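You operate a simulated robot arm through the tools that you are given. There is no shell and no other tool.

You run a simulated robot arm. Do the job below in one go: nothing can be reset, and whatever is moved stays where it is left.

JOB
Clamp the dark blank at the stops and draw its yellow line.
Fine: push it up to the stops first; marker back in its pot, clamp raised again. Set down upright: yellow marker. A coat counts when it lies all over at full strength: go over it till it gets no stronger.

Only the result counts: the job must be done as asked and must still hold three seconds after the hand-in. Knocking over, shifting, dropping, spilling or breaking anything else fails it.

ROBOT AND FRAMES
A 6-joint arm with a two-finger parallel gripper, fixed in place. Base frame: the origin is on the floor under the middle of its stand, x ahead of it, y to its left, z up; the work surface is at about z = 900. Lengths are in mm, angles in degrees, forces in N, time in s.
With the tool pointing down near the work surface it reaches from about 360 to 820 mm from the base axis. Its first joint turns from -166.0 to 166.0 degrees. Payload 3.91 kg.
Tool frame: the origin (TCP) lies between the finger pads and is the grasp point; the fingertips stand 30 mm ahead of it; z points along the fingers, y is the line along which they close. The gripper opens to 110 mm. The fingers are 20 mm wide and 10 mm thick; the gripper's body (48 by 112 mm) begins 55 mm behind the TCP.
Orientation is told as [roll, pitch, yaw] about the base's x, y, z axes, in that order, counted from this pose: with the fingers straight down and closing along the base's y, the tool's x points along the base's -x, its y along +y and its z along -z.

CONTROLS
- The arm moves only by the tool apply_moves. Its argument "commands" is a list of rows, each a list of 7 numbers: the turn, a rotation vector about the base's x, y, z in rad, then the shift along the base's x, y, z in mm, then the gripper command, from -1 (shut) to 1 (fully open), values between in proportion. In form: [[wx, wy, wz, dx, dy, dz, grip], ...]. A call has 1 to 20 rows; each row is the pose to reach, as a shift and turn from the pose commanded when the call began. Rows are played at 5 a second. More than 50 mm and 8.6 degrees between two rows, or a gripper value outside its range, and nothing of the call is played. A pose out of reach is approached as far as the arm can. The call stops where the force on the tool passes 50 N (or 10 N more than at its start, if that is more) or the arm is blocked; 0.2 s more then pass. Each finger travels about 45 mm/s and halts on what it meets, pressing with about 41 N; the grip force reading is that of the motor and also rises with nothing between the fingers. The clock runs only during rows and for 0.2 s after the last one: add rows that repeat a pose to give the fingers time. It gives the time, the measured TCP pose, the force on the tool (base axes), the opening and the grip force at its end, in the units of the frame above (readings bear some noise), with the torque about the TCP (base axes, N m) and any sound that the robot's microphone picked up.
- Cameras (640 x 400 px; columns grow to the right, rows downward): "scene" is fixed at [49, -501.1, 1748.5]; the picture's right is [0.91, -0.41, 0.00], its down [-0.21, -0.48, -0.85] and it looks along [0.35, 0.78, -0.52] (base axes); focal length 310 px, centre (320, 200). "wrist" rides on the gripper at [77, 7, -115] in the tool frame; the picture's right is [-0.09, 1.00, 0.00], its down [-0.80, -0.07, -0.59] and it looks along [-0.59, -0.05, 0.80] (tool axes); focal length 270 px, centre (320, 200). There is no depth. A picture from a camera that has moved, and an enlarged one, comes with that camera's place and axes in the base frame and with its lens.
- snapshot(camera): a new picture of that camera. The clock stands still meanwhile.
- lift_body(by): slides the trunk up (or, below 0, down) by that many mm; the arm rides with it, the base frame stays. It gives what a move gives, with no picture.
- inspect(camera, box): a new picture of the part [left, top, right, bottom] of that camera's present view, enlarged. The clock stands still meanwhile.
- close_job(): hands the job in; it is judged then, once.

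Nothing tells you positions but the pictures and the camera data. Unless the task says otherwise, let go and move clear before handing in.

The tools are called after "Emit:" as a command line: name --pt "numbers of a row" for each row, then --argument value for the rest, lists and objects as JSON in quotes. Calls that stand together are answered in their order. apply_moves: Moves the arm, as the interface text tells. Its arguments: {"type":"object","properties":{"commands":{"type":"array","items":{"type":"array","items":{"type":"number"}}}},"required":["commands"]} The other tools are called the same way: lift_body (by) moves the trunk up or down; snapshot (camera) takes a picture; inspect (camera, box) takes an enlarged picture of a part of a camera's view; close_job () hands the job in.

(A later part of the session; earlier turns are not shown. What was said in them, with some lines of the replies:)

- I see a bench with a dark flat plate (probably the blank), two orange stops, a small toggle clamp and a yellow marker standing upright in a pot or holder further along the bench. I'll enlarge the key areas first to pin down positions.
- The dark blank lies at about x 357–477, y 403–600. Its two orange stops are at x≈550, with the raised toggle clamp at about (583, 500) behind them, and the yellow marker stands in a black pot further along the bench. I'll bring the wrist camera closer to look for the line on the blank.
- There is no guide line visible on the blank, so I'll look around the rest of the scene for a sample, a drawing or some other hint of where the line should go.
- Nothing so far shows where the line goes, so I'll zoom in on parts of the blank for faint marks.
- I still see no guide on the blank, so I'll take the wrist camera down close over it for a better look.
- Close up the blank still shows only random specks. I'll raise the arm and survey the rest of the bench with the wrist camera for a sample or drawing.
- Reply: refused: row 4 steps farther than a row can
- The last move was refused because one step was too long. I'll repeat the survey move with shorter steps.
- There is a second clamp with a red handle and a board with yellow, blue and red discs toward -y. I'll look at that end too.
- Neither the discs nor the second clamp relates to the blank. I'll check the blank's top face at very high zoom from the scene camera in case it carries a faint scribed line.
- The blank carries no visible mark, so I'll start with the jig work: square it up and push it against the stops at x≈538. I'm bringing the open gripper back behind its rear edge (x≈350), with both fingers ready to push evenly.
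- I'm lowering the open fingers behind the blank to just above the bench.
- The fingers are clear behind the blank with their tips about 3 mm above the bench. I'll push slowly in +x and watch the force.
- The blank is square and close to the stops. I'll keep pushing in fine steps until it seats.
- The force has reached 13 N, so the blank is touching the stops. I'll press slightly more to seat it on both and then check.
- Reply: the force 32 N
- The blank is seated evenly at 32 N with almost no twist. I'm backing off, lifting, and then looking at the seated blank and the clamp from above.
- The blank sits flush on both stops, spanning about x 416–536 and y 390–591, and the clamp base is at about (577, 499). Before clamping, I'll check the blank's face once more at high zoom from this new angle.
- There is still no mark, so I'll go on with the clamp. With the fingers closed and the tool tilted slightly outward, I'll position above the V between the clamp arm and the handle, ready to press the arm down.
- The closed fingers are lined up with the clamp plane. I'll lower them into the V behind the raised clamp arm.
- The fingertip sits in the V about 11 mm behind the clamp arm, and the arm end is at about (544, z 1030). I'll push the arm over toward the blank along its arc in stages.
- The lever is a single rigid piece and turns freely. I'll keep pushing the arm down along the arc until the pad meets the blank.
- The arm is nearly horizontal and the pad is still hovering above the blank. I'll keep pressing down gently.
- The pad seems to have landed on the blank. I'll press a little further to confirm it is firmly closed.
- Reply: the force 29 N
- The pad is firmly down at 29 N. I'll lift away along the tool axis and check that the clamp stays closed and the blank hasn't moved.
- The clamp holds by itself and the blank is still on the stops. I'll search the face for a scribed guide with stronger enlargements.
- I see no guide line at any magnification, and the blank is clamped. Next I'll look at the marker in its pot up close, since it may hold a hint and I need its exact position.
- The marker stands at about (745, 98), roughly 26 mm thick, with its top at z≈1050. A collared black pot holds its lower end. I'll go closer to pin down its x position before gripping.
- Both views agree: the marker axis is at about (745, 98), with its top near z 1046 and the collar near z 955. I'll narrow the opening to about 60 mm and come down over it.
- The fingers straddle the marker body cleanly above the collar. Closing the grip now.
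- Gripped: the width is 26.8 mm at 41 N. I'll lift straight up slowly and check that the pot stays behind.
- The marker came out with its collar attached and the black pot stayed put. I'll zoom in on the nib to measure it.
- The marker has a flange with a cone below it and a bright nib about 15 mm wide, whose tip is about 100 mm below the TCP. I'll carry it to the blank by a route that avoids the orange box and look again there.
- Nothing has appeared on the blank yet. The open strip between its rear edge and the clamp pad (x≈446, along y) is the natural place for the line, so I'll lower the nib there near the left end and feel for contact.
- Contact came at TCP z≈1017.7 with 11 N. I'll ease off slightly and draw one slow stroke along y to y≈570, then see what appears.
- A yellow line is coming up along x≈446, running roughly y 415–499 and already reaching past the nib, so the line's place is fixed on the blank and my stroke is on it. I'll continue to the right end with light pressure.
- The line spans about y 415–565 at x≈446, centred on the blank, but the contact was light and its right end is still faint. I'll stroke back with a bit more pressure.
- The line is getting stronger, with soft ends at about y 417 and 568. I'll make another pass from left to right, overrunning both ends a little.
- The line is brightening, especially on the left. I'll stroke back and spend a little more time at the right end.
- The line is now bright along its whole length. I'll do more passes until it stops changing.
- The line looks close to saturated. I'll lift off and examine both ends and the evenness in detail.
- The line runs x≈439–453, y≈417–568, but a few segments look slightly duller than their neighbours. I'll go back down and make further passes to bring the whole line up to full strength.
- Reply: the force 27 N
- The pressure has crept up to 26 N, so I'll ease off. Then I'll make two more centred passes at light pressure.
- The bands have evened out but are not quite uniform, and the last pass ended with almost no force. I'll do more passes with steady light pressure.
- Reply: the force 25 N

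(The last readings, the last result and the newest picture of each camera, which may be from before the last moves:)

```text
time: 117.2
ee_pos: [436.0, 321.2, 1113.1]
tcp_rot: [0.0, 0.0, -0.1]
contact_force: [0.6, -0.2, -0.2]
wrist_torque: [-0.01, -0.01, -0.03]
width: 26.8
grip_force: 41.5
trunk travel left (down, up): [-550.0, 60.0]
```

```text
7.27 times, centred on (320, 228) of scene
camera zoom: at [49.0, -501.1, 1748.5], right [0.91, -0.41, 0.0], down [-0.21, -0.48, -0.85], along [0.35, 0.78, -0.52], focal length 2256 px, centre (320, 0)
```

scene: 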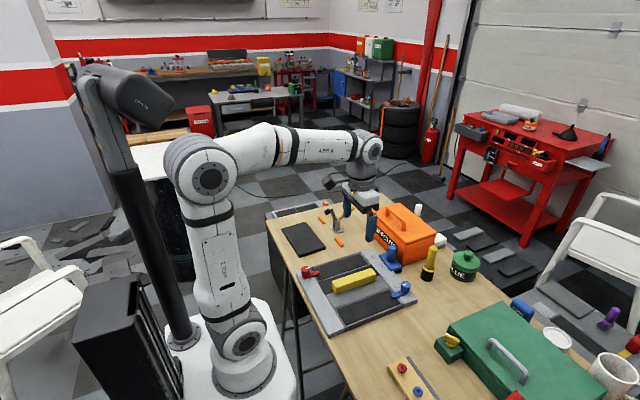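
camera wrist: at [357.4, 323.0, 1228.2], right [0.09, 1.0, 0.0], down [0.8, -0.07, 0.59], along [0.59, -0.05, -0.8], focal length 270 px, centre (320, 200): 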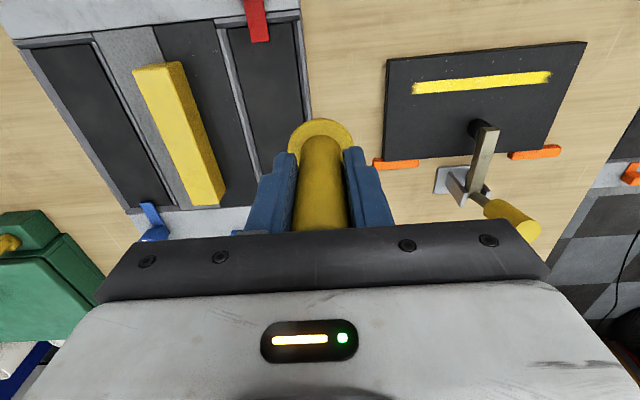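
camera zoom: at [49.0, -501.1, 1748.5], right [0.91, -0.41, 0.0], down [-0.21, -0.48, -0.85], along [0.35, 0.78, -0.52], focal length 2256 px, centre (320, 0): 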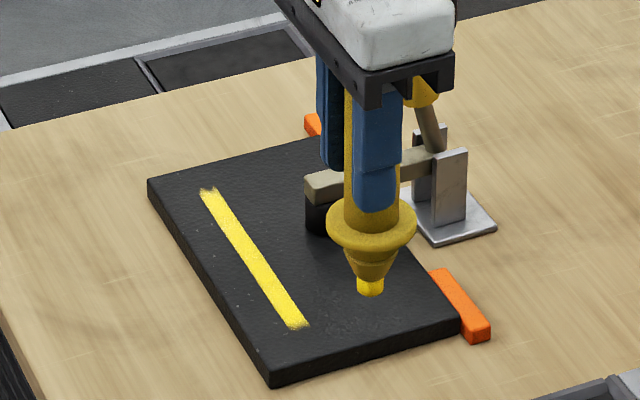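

Four further passes changed nothing, so the line is at full strength and what remains is just the stroke texture. The blank still sits on its stops. I'll carry the marker back above its pot by the same safe route.

Emit:
apply_moves --pt "0 0 0 15 -15 25 -1" --pt "0 0 0 35 -45 45 -1" --pt "0 0 0 55 -78 60 -1" --pt "0 0 0 75 -112 60 -1" --pt "0 0 0 95 -146 60 -1" --pt "0 0 0 115 -180 60 -1" --pt "0 0 0 140 -212 60 -1" --pt "0 0 0 170 -223 60 -1" --pt "0 0 0 210 -223 60 -1" --pt "0 0 0 250 -223 60 -1" --pt "0 0 0 285 -223 55 -1" --pt "0 0 0 307.5 -223 40 -1" --pt "0 0 0 307.5 -223 40 -1" --pt "0 0 0 307.5 -223 40 -1"

Emit:
inspect --camera "wrist" --box '[270, 50, 370, 130]'

Emit:
inspect --camera "scene" --box '[410, 190, 470, 280]'

Emit:
inspect --camera "scene" --box '[290, 200, 350, 255]'

```text
time: 120.2
ee_pos: [743.1, 98.4, 1152.5]
tcp_rot: [0.0, 0.0, 0.0]
contact_force: [0.0, -1.0, -0.1]
wrist_torque: [0.01, 0.0, -0.01]
width: 26.6
grip_force: 40.6
trunk travel left (down, up): [-550.0, 60.0]
```

```text
5.00 times, centred on (320, 90) of wrist
camera zoom: at [665.3, 103.7, 1266.6], right [0.09, 1.0, 0.0], down [0.8, -0.07, 0.59], along [0.59, -0.05, -0.8], focal length 1351 px, centre (320, 750)
```

zoom: 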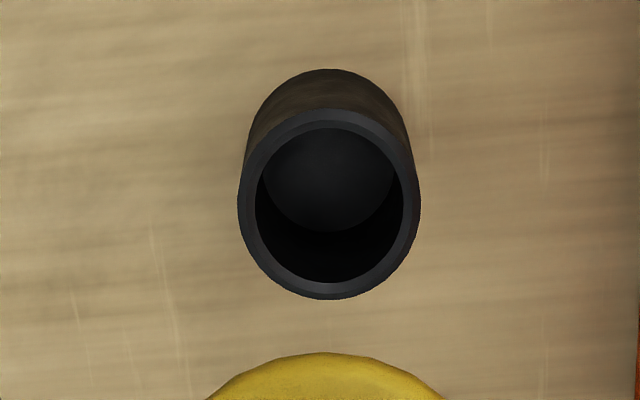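

```text
4.44 times, centred on (440, 235) of scene
camera zoom: at [49.0, -501.1, 1748.5], right [0.91, -0.41, 0.0], down [-0.21, -0.48, -0.85], along [0.35, 0.78, -0.52], focal length 1378 px, centre (-213, 44)
```

zoom: 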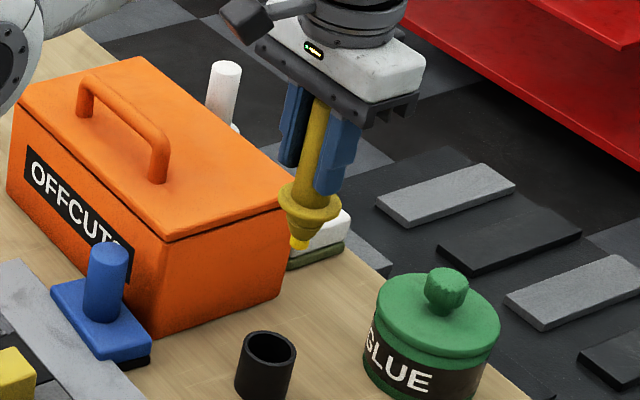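

```text
7.27 times, centred on (320, 228) of scene
camera zoom: at [49.0, -501.1, 1748.5], right [0.91, -0.41, 0.0], down [-0.21, -0.48, -0.85], along [0.35, 0.78, -0.52], focal length 2256 px, centre (320, 0)
```

zoom: 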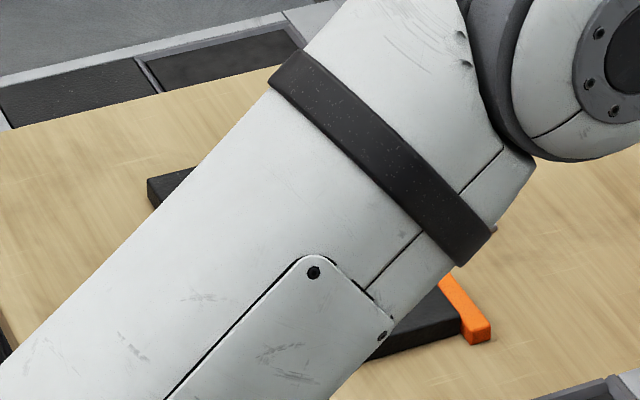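

The pot lines up exactly as it did at lift-off, and the marker has slid up about 3–4 mm in the grip. I'll lower it straight in and slow down near the seat.

Emit:
apply_moves --pt "0 0 0 0 0 -30 -1" --pt "0 0 0 0 0 -60 -1" --pt "0 0 0 0 0 -85 -1" --pt "0 0 0 0 0 -100 -1" --pt "0 0 0 0 0 -110 -1" --pt "0 0 0 0 0 -120 -1" --pt "0 0 0 0 0 -130 -1" --pt "0 0 0 0 0 -138 -1" --pt "0 0 0 0 0 -144 -1" --pt "0 0 0 0 0 -148 -1" --pt "0 0 0 0 0 -148 -1"

Emit:
inspect --camera "scene" --box '[400, 210, 460, 290]'

```text
time: 122.6
ee_pos: [743.6, 99.2, 1005.3]
tcp_rot: [0.0, 0.0, 0.0]
contact_force: [-1.3, 0.4, 0.4]
wrist_torque: [0.04, 0.05, 0.01]
width: 26.6
grip_force: 40.9
trunk travel left (down, up): [-550.0, 60.0]
```

```text
5.00 times, centred on (430, 250) of scene
camera zoom: at [49.0, -501.1, 1748.5], right [0.91, -0.41, 0.0], down [-0.21, -0.48, -0.85], along [0.35, 0.78, -0.52], focal length 1551 px, centre (-230, -50)
```

zoom: 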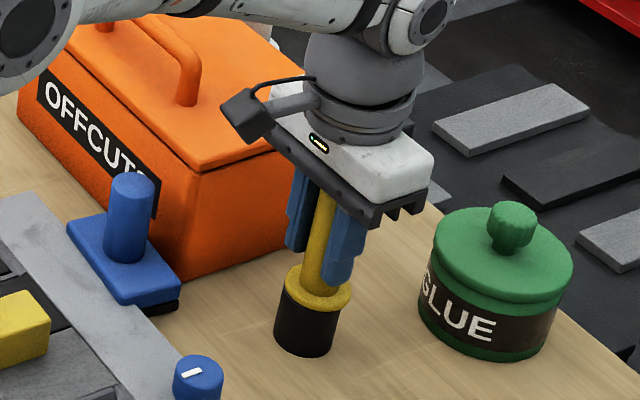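

Emit:
apply_moves --pt "0 0 0 0 0 -1 -1" --pt "0 0 0 0 0 -2 -1" --pt "0 0 0 0 0 -3 -1" --pt "0 0 0 0 0 -4 -1" --pt "0 0 0 0 0 -4 -1"

Emit:
inspect --camera "scene" --box '[415, 240, 450, 285]'

```text
time: 123.8
ee_pos: [742.9, 98.4, 1003.2]
tcp_rot: [0.0, -0.2, -0.1]
contact_force: [4.1, 0.2, 16.2]
wrist_torque: [0.02, -0.03, 0.02]
width: 26.6
grip_force: 40.9
trunk travel left (down, up): [-550.0, 60.0]
```

```text
8.89 times, centred on (432, 262) of scene
camera zoom: at [49.0, -501.1, 1748.5], right [0.91, -0.41, 0.0], down [-0.21, -0.48, -0.85], along [0.35, 0.78, -0.52], focal length 2757 px, centre (-680, -356)
```

zoom: 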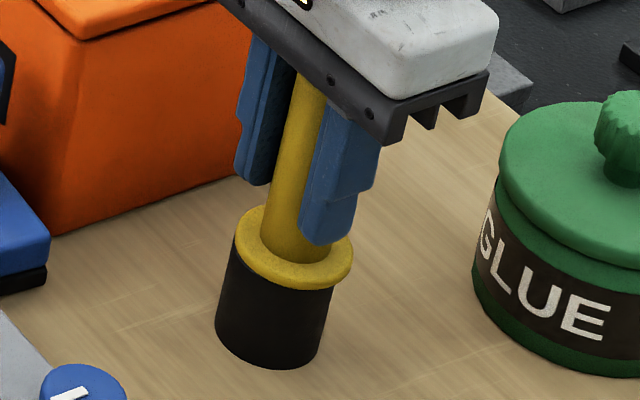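

The flange has met the rim at 16 N. I'll relax the pressure, open the fingers gently, and check that the marker stands.

Emit:
apply_moves --pt "0 0 0 0 0 0.8 -1" --pt "0 0 0 0 0 1.3 -1" --pt "0 0 0 0 0 1.3 -0.4" --pt "0 0 0 0 0 1.3 -0.2" --pt "0 0 0 0 0 1.3 0" --pt "0 0 0 0 0 1.3 0.1" --pt "0 0 0 0 0 1.3 0.1" --pt "0 0 0 0 0 1.3 0.1"

Emit:
inspect --camera "scene" --box '[400, 210, 460, 290]'

Emit:
snapshot --camera "wrist"

```text
time: 125.6
ee_pos: [744.1, 99.3, 1003.7]
tcp_rot: [0.0, 0.0, 0.0]
contact_force: [0.3, 0.6, 0.0]
wrist_torque: [0.01, -0.03, -0.01]
width: 60.6
grip_force: 0.1
trunk travel left (down, up): [-550.0, 60.0]
```

```text
5.00 times, centred on (430, 250) of scene
camera zoom: at [49.0, -501.1, 1748.5], right [0.91, -0.41, 0.0], down [-0.21, -0.48, -0.85], along [0.35, 0.78, -0.52], focal length 1551 px, centre (-230, -50)
```

zoom: 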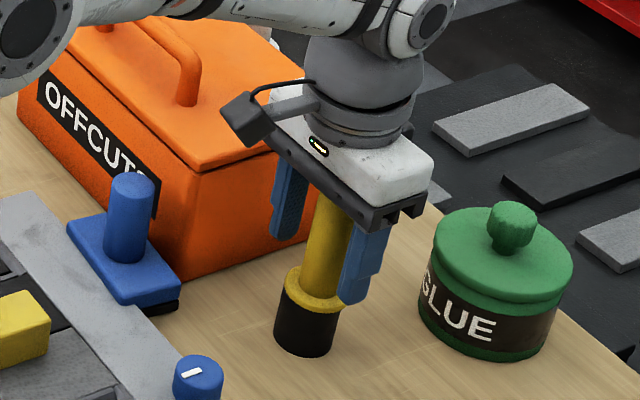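

```text
taken
camera wrist: at [665.6, 103.7, 1117.0], right [0.09, 1.0, 0.0], down [0.8, -0.07, 0.59], along [0.59, -0.05, -0.8], focal length 270 px, centre (320, 200)
```

wrist: 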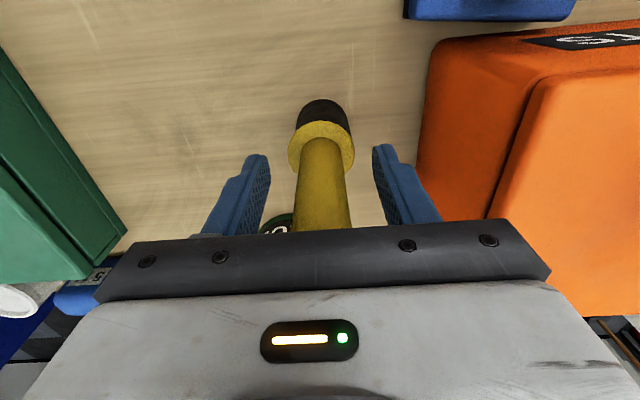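

The marker stands in its pot with the fingers clear. I'll raise straight up and check it.

Emit:
apply_moves --pt "0 0 0 0 0 10 0.1" --pt "0 0 0 0 0 30 0.1" --pt "0 0 0 0 0 60 0.1" --pt "0 0 0 0 0 95 0.1" --pt "0 0 0 0 0 130 0.1" --pt "0 0 0 -20 0 160 0.1" --pt "0 0 0 -58 0 200 0.1" --pt "0 0 0 -58 0 200 0.1"

Emit:
inspect --camera "wrist" --box '[270, 80, 390, 180]'

Emit:
inspect --camera "scene" --box '[405, 225, 465, 285]'

Emit:
inspect --camera "scene" --box '[290, 190, 370, 255]'

```text
refused: row 7 steps farther than a row can; nothing moved
```

```text
4.00 times, centred on (330, 130) of wrist
camera zoom: at [665.6, 103.7, 1117.0], right [0.09, 1.0, 0.0], down [0.8, -0.07, 0.59], along [0.59, -0.05, -0.8], focal length 1081 px, centre (280, 480)
```

zoom: 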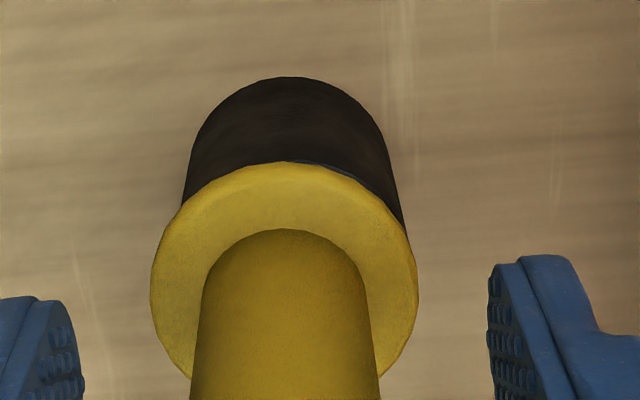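

```text
6.67 times, centred on (435, 255) of scene
camera zoom: at [49.0, -501.1, 1748.5], right [0.91, -0.41, 0.0], down [-0.21, -0.48, -0.85], along [0.35, 0.78, -0.52], focal length 2068 px, centre (-447, -167)
```

zoom: 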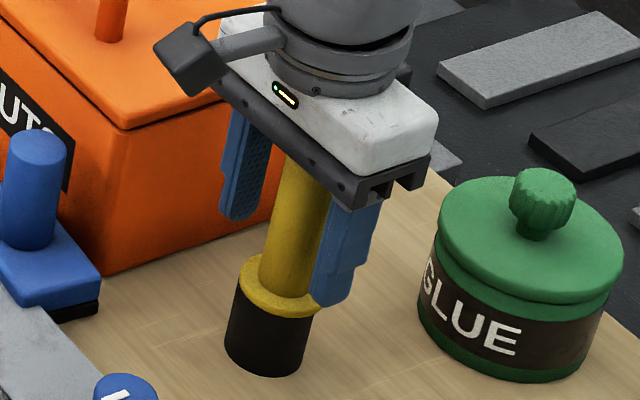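

```text
6.15 times, centred on (330, 222) of scene
camera zoom: at [49.0, -501.1, 1748.5], right [0.91, -0.41, 0.0], down [-0.21, -0.48, -0.85], along [0.35, 0.78, -0.52], focal length 1909 px, centre (258, 62)
```

zoom: 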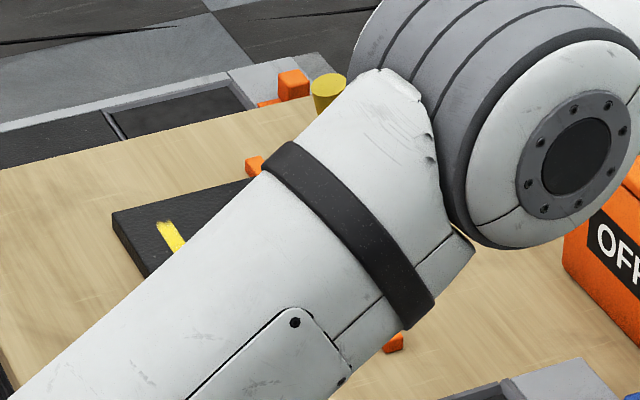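

That call was refused because one step was too long. I'll repeat the lift with shorter steps.

Emit:
apply_moves --pt "0 0 0 0 0 10 0.1" --pt "0 0 0 0 0 30 0.1" --pt "0 0 0 0 0 60 0.1" --pt "0 0 0 0 0 95 0.1" --pt "0 0 0 0 0 130 0.1" --pt "0 0 0 -15 0 160 0.1" --pt "0 0 0 -35 0 185 0.1" --pt "0 0 0 -58 0 205 0.1" --pt "0 0 0 -58 0 205 0.1"

Emit:
inspect --camera "wrist" --box '[270, 80, 390, 180]'

Emit:
inspect --camera "scene" --box '[405, 225, 465, 285]'

```text
time: 127.6
ee_pos: [685.9, 98.8, 1206.5]
tcp_rot: [-0.1, 0.1, -0.1]
contact_force: [-0.7, -0.1, -0.5]
wrist_torque: [-0.02, 0.01, 0.02]
width: 60.3
grip_force: 0.0
trunk travel left (down, up): [-550.0, 60.0]
```

```text
4.00 times, centred on (330, 130) of wrist
camera zoom: at [607.9, 104.4, 1321.8], right [0.09, 1.0, 0.0], down [0.8, -0.07, 0.59], along [0.59, -0.05, -0.8], focal length 1081 px, centre (280, 480)
```

zoom: 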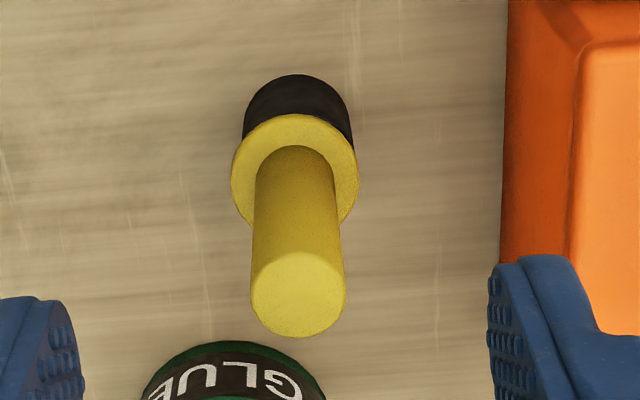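

```text
6.67 times, centred on (435, 255) of scene
camera zoom: at [49.0, -501.1, 1748.5], right [0.91, -0.41, 0.0], down [-0.21, -0.48, -0.85], along [0.35, 0.78, -0.52], focal length 2068 px, centre (-447, -167)
```

zoom: 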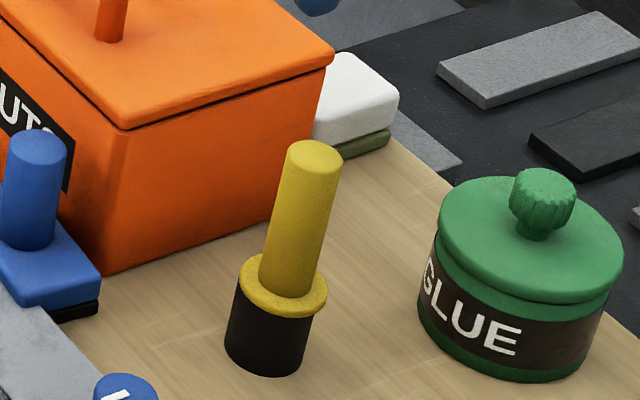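

Emit:
inspect --camera "scene" --box '[418, 240, 446, 284]'

Emit:
inspect --camera "wrist" --box '[310, 90, 350, 140]'

Emit:
inspect --camera "scene" --box '[290, 190, 370, 255]'

```text
9.09 times, centred on (432, 262) of scene
camera zoom: at [49.0, -501.1, 1748.5], right [0.91, -0.41, 0.0], down [-0.21, -0.48, -0.85], along [0.35, 0.78, -0.52], focal length 2820 px, centre (-698, -364)
```

zoom: 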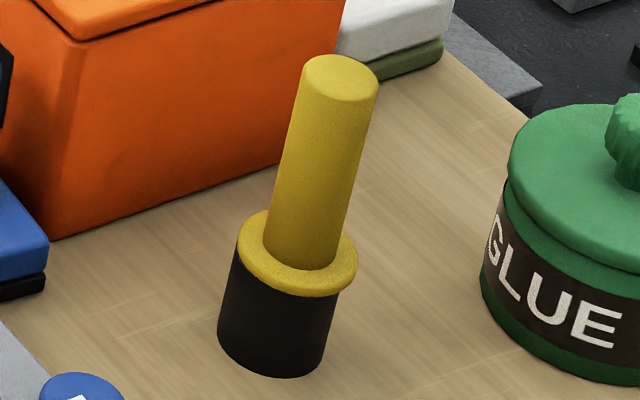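

```text
8.00 times, centred on (330, 115) of wrist
camera zoom: at [607.9, 104.4, 1321.8], right [0.09, 1.0, 0.0], down [0.8, -0.07, 0.59], along [0.59, -0.05, -0.8], focal length 2162 px, centre (240, 880)
```

zoom: 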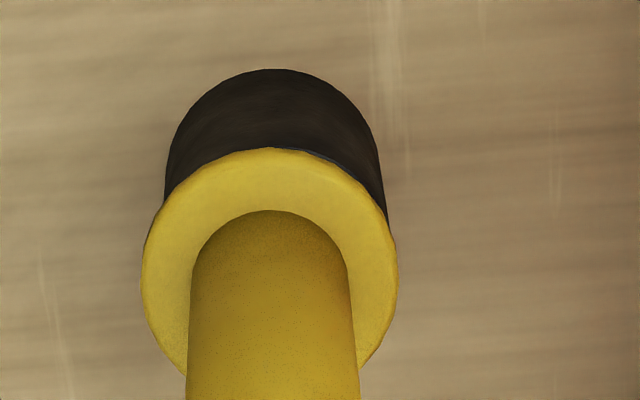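

```text
6.15 times, centred on (330, 222) of scene
camera zoom: at [49.0, -501.1, 1748.5], right [0.91, -0.41, 0.0], down [-0.21, -0.48, -0.85], along [0.35, 0.78, -0.52], focal length 1909 px, centre (258, 62)
```

zoom: 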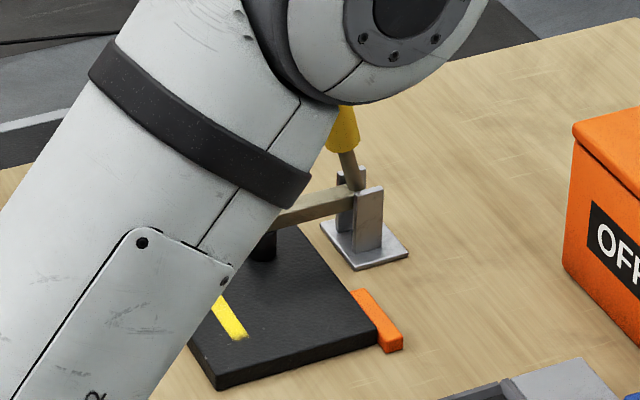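

The marker stands upright with its flange resting on the rim. Next I'll close the fingers, tilt the tool slightly, and go to the near side of the clamp's yellow handle to push it back and raise the clamp.

Emit:
apply_moves --pt "0 0 0 -18 25 5 -1" --pt "0 0 0 -34 60 10 -1" --pt "0 0 0 -50 95 10 -1" --pt "0 0 0 -66 130 10 -1" --pt "0 0 0 -82 165 10 -1" --pt "0 -0.05 0 -98 200 10 -1" --pt "0 -0.11 0 -114 235 8 -1" --pt "0 -0.17 0 -130 270 5 -1" --pt "0 -0.23 0 -146 305 0 -1" --pt "0 -0.29 0 -160 338 -10 -1" --pt "0 -0.349 0 -172 370 -25 -1" --pt "0 -0.349 0 -182 398.5 -42 -1" --pt "0 -0.349 0 -182 398.5 -42 -1"

Emit:
snapshot --camera "wrist"

Emit:
inspect --camera "scene" --box '[290, 160, 380, 250]'

```text
time: 130.4
ee_pos: [505.2, 496.9, 1165.2]
tcp_rot: [0.0, -20.0, -0.1]
contact_force: [0.5, 0.3, -0.5]
wrist_torque: [0.04, 0.01, 0.01]
width: 0.1
grip_force: 37.7
trunk travel left (down, up): [-550.0, 60.0]
```

```text
taken
camera wrist: at [390.5, 501.7, 1246.1], right [0.08, 1.0, 0.03], down [0.55, -0.07, 0.83], along [0.83, -0.05, -0.55], focal length 270 px, centre (320, 200)
```

wrist: 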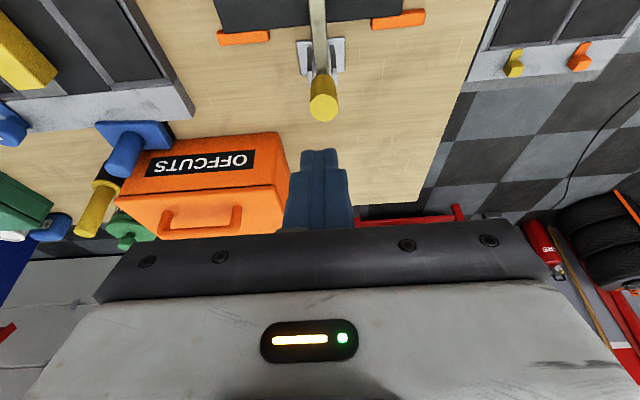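

```text
4.44 times, centred on (335, 205) of scene
camera zoom: at [49.0, -501.1, 1748.5], right [0.91, -0.41, 0.0], down [-0.21, -0.48, -0.85], along [0.35, 0.78, -0.52], focal length 1378 px, centre (253, 178)
```

zoom: 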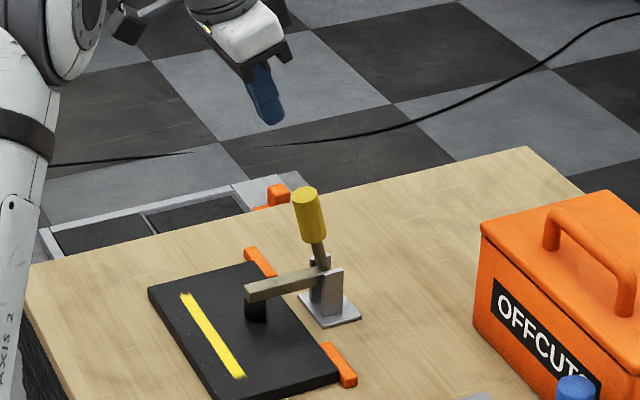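

The handle top is at about (542, 498, z 1052). I'll lower the fingers to its near side.

Emit:
apply_moves --pt "0 0 0 -8 1 -30 -1" --pt "0 0 0 -8 1 -60 -1" --pt "0 0 0 -8 1 -85 -1" --pt "0 0 0 -8 1 -102 -1" --pt "0 0 0 -8 1 -106 -1" --pt "0 0 0 -8 1 -106 -1"

Emit:
inspect --camera "scene" --box '[290, 170, 380, 250]'

```text
time: 131.8
ee_pos: [496.4, 496.8, 1058.6]
tcp_rot: [0.0, -20.0, -0.1]
contact_force: [0.0, -0.4, 0.6]
wrist_torque: [0.01, 0.03, 0.01]
width: 0.0
grip_force: 37.9
trunk travel left (down, up): [-550.0, 60.0]
```

```text
5.00 times, centred on (335, 210) of scene
camera zoom: at [49.0, -501.1, 1748.5], right [0.91, -0.41, 0.0], down [-0.21, -0.48, -0.85], along [0.35, 0.78, -0.52], focal length 1551 px, centre (245, 150)
```

zoom: 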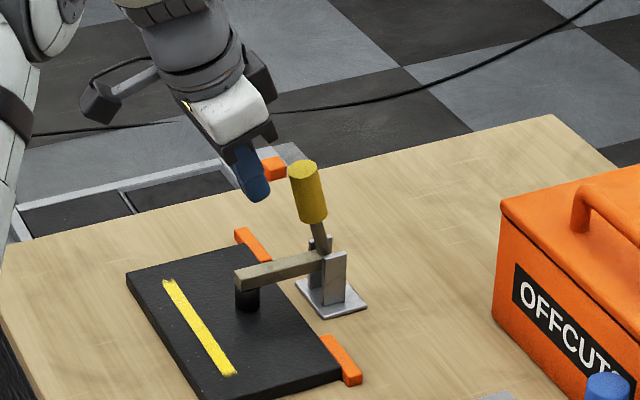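

The fingertip is just left of the handle. I'll push it in +x along its arc to lift the clamp arm.

Emit:
apply_moves --pt "0 0 0 8 0 -2 -1" --pt "0 0 0 16 0 -4 -1" --pt "0 0 0 24 0 -5 -1" --pt "0 0 0 31 0 -3 -1" --pt "0 0 0 38 0 -1 -1" --pt "0 0 0 45 0 0 -1" --pt "0 0 0 52 0 1 -1" --pt "0 0 0 59 0 1 -1" --pt "0 0 0 66 0 0.7 -1" --pt "0 0 0 66 0 0.7 -1"

Emit:
inspect --camera "scene" --box '[290, 170, 380, 250]'

```text
time: 134.0
ee_pos: [561.3, 497.1, 1059.7]
tcp_rot: [-0.1, -20.1, -0.1]
contact_force: [-0.1, 0.2, -0.4]
wrist_torque: [0.0, 0.01, 0.02]
width: 0.2
grip_force: 37.3
trunk travel left (down, up): [-550.0, 60.0]
```

```text
5.00 times, centred on (335, 210) of scene
camera zoom: at [49.0, -501.1, 1748.5], right [0.91, -0.41, 0.0], down [-0.21, -0.48, -0.85], along [0.35, 0.78, -0.52], focal length 1551 px, centre (245, 150)
```

zoom: 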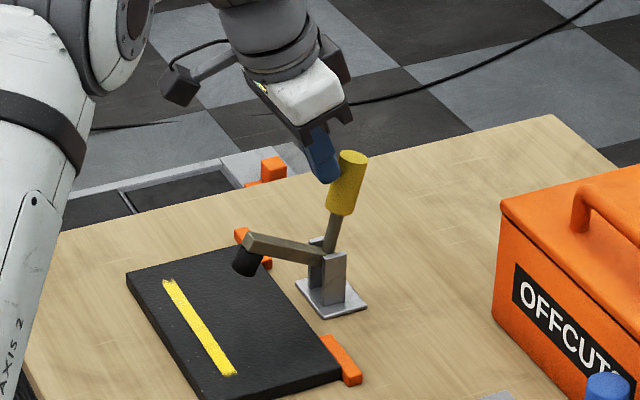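

The arm is lifting and the blank has stayed put. I'll continue the arc until the clamp is fully raised.

Emit:
apply_moves --pt "0 0 0 7 0 -1.4 -1" --pt "0 0 0 14 0 -2.9 -1" --pt "0 0 0 21 0 -5.4 -1" --pt "0 0 0 27 0 -8.2 -1" --pt "0 0 0 33 0 -11.8 -1" --pt "0 0 0 39 0 -15.6 -1" --pt "0 0 0 43 0 -19 -1" --pt "0 0 0 46.5 0 -22 -1" --pt "0 0 0 46.5 0 -22 -1"

Emit:
inspect --camera "scene" --box '[290, 170, 380, 250]'

```text
time: 136.0
ee_pos: [607.9, 498.7, 1037.5]
tcp_rot: [0.1, -20.0, 0.0]
contact_force: [-0.2, -0.2, 0.5]
wrist_torque: [-0.01, -0.01, 0.02]
width: 0.1
grip_force: 37.3
trunk travel left (down, up): [-550.0, 60.0]
```

```text
5.00 times, centred on (335, 210) of scene
camera zoom: at [49.0, -501.1, 1748.5], right [0.91, -0.41, 0.0], down [-0.21, -0.48, -0.85], along [0.35, 0.78, -0.52], focal length 1551 px, centre (245, 150)
```

zoom: 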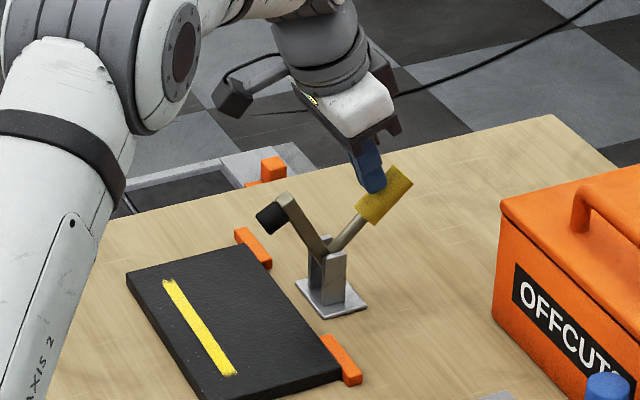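

It is nearly back to its original angle, so I'll give it one more gentle push to the open stop.

Emit:
apply_moves --pt "0 0 0 3 0 -3.5 -1" --pt "0 0 0 6 0 -7 -1" --pt "0 0 0 8.5 0 -10.5 -1" --pt "0 0 0 10.5 0 -13.5 -1" --pt "0 0 0 10.5 0 -13.5 -1"

Emit:
inspect --camera "scene" --box '[290, 170, 380, 250]'

```text
time: 137.2
ee_pos: [616.9, 497.7, 1027.9]
tcp_rot: [0.0, -20.1, 0.0]
contact_force: [-9.3, 0.8, 13.0]
wrist_torque: [-0.05, -0.03, 0.2]
width: 0.0
grip_force: 37.6
trunk travel left (down, up): [-550.0, 60.0]
```

```text
5.00 times, centred on (335, 210) of scene
camera zoom: at [49.0, -501.1, 1748.5], right [0.91, -0.41, 0.0], down [-0.21, -0.48, -0.85], along [0.35, 0.78, -0.52], focal length 1551 px, centre (245, 150)
```

zoom: 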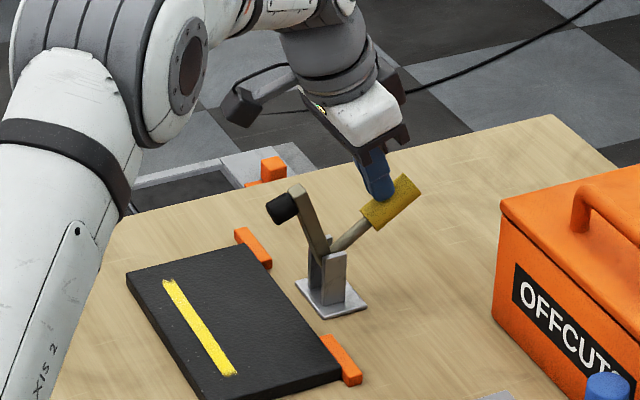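

The clamp is against its open stop at about 16 N. I'll back off upward, clear the area, straighten the tool and check everything.

Emit:
apply_moves --pt "0 0 0 -3 0 10 -1" --pt "0 0 0 -10 0 35 -1" --pt "0 0 0 -22 0 70 -1" --pt "0 0.06 0 -40 0 105 -1" --pt "0 0.12 0 -65 0 135 -1" --pt "0 0.18 0 -95 0 155 -0.5" --pt "0 0.24 0 -130 -5 165 0" --pt "0 0.3 0 -165 -10 170 0.5" --pt "0 0.349 0 -200 -12 170 1" --pt "0 0.349 0 -235 -12 170 1" --pt "0 0.349 0 -250 -12 170 1" --pt "0 0.349 0 -250 -12 170 1"

Emit:
snapshot --camera "wrist"

Emit:
inspect --camera "wrist" --box '[220, 80, 430, 230]'

Emit:
inspect --camera "scene" --box '[290, 190, 370, 255]'

Emit:
snapshot --camera "scene"

```text
time: 139.8
ee_pos: [367.6, 485.4, 1195.2]
tcp_rot: [-0.1, 0.0, -0.2]
contact_force: [-0.1, 0.2, -1.3]
wrist_torque: [0.03, 0.01, -0.02]
width: 110.0
grip_force: 0.1
trunk travel left (down, up): [-550.0, 60.0]
```

```text
taken
camera wrist: at [289.8, 491.2, 1308.4], right [0.09, 1.0, 0.0], down [0.8, -0.07, 0.59], along [0.59, -0.05, -0.8], focal length 270 px, centre (320, 200)
```

wrist: 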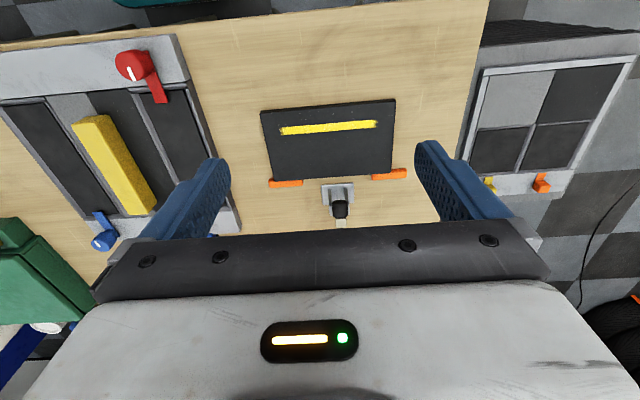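

```text
2.67 times, centred on (325, 155) of wrist
camera zoom: at [289.8, 491.2, 1308.4], right [0.09, 1.0, 0.0], down [0.8, -0.07, 0.59], along [0.59, -0.05, -0.8], focal length 721 px, centre (307, 320)
```

zoom: 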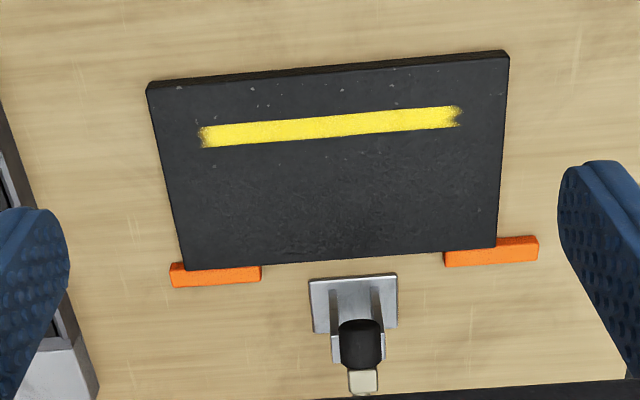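

```text
6.15 times, centred on (330, 222) of scene
camera zoom: at [49.0, -501.1, 1748.5], right [0.91, -0.41, 0.0], down [-0.21, -0.48, -0.85], along [0.35, 0.78, -0.52], focal length 1909 px, centre (258, 62)
```

zoom: 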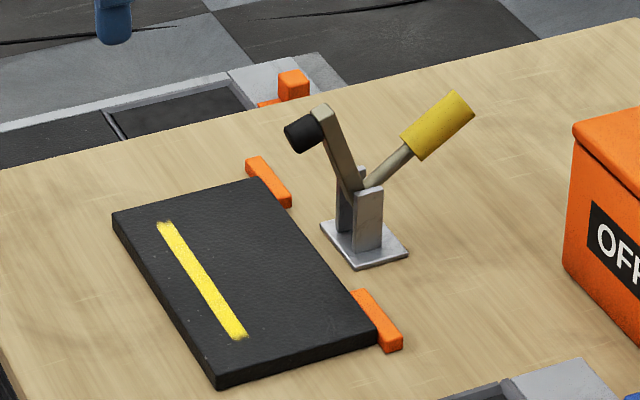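

```text
taken
```

scene: 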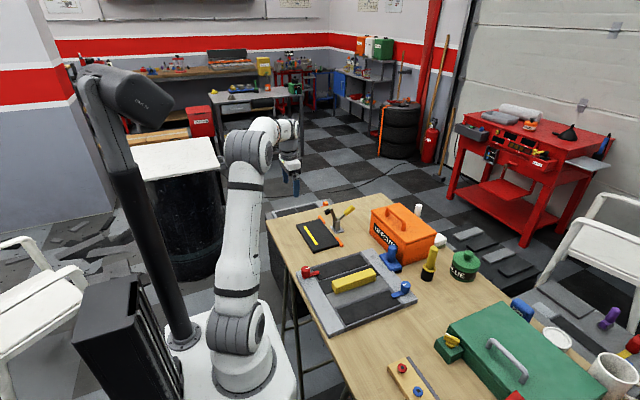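

The clamp is raised, the line is drawn and the marker stands in its pot. Last checks: the blank's contact at both stops, the line's evenness, and the marker.

Emit:
inspect --camera "wrist" --box '[260, 165, 330, 195]'

Emit:
inspect --camera "wrist" --box '[350, 155, 420, 190]'

Emit:
inspect --camera "wrist" --box '[272, 110, 332, 145]'

Emit:
inspect --camera "wrist" --box '[325, 108, 385, 143]'

Emit:
inspect --camera "scene" --box '[405, 225, 465, 285]'

```text
9.14 times, centred on (295, 180) of wrist
camera zoom: at [289.8, 491.2, 1308.4], right [0.09, 1.0, 0.0], down [0.8, -0.07, 0.59], along [0.59, -0.05, -0.8], focal length 2471 px, centre (549, 383)
```

zoom: 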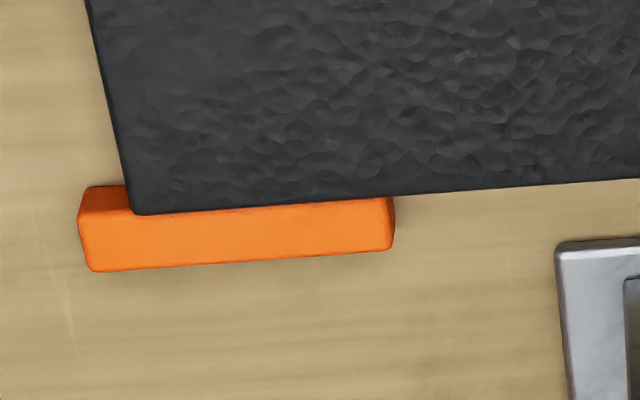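

```text
9.14 times, centred on (385, 172) of wrist
camera zoom: at [289.8, 491.2, 1308.4], right [0.09, 1.0, 0.0], down [0.8, -0.07, 0.59], along [0.59, -0.05, -0.8], focal length 2471 px, centre (-274, 451)
```

zoom: 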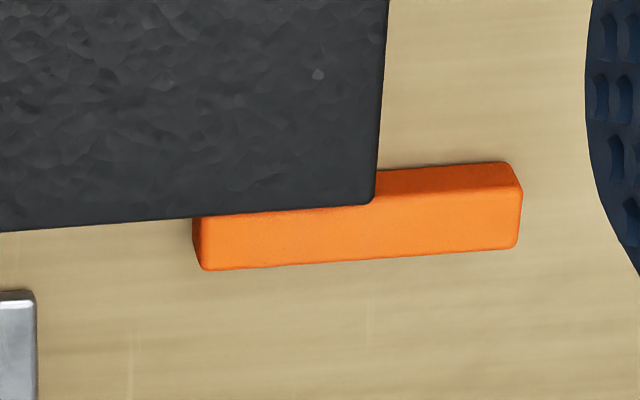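

```text
10.67 times, centred on (302, 128) of wrist
camera zoom: at [289.8, 491.2, 1308.4], right [0.09, 1.0, 0.0], down [0.8, -0.07, 0.59], along [0.59, -0.05, -0.8], focal length 2883 px, centre (512, 973)
```

zoom: 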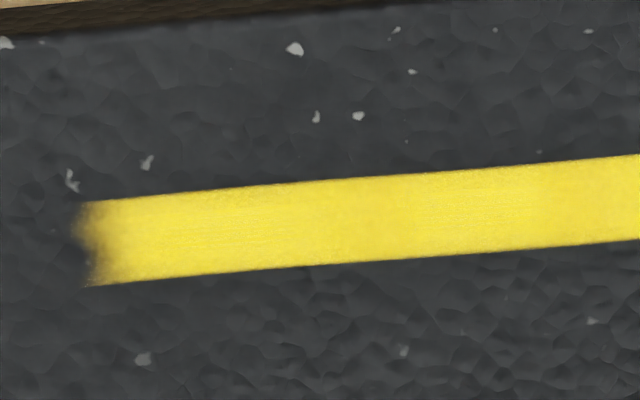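

```text
10.67 times, centred on (355, 126) of wrist
camera zoom: at [289.8, 491.2, 1308.4], right [0.09, 1.0, 0.0], down [0.8, -0.07, 0.59], along [0.59, -0.05, -0.8], focal length 2883 px, centre (-53, 995)
```

zoom: 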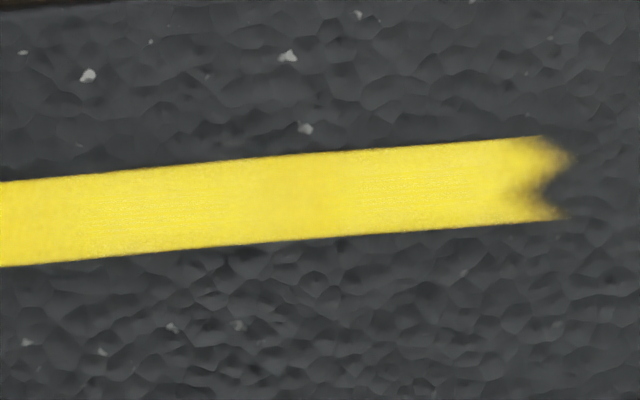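

```text
6.67 times, centred on (435, 255) of scene
camera zoom: at [49.0, -501.1, 1748.5], right [0.91, -0.41, 0.0], down [-0.21, -0.48, -0.85], along [0.35, 0.78, -0.52], focal length 2068 px, centre (-447, -167)
```

zoom: 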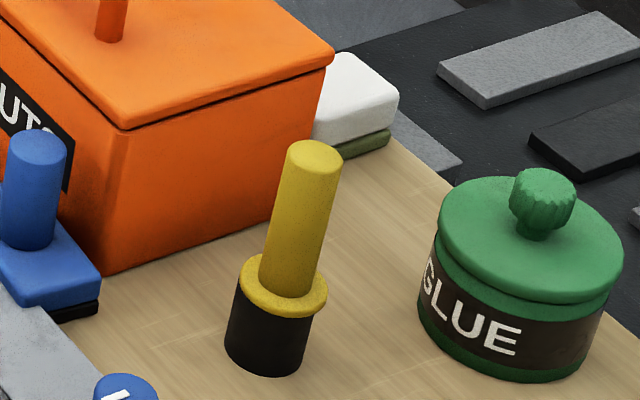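

The blank is flush on both stops, the yellow line is even from end to end, and the clamp is raised. The marker stands upright in its pot, nothing else has moved, and the arm is clear. Handing the job in.

Emit:
close_job

```text
The job is handed in.
```

The job is done and handed in; I haven't seen the verdict.

- **Blank:** I pushed the dark blank square against both orange stops and clamped it there. It was still flush on both at the last check.
- **Line:** The yellow line runs along the blank behind the clamp pad, about 150 mm long and 14 mm wide. No guide was visible, so I tried the open strip behind the pad, and the line came up there. I went over it until four more passes made no visible difference. Its two ends are soft-edged rather than crisp, and that didn't change with more passes.
- **Marker:** It stands upright in its pot with its collar on the rim. It sits about 2 mm off where it stood before.
- **Clamp:** It is raised again, pushed back to its open stop.

I saw nothing else on the bench disturbed, and the arm is clear of the work with the gripper open.
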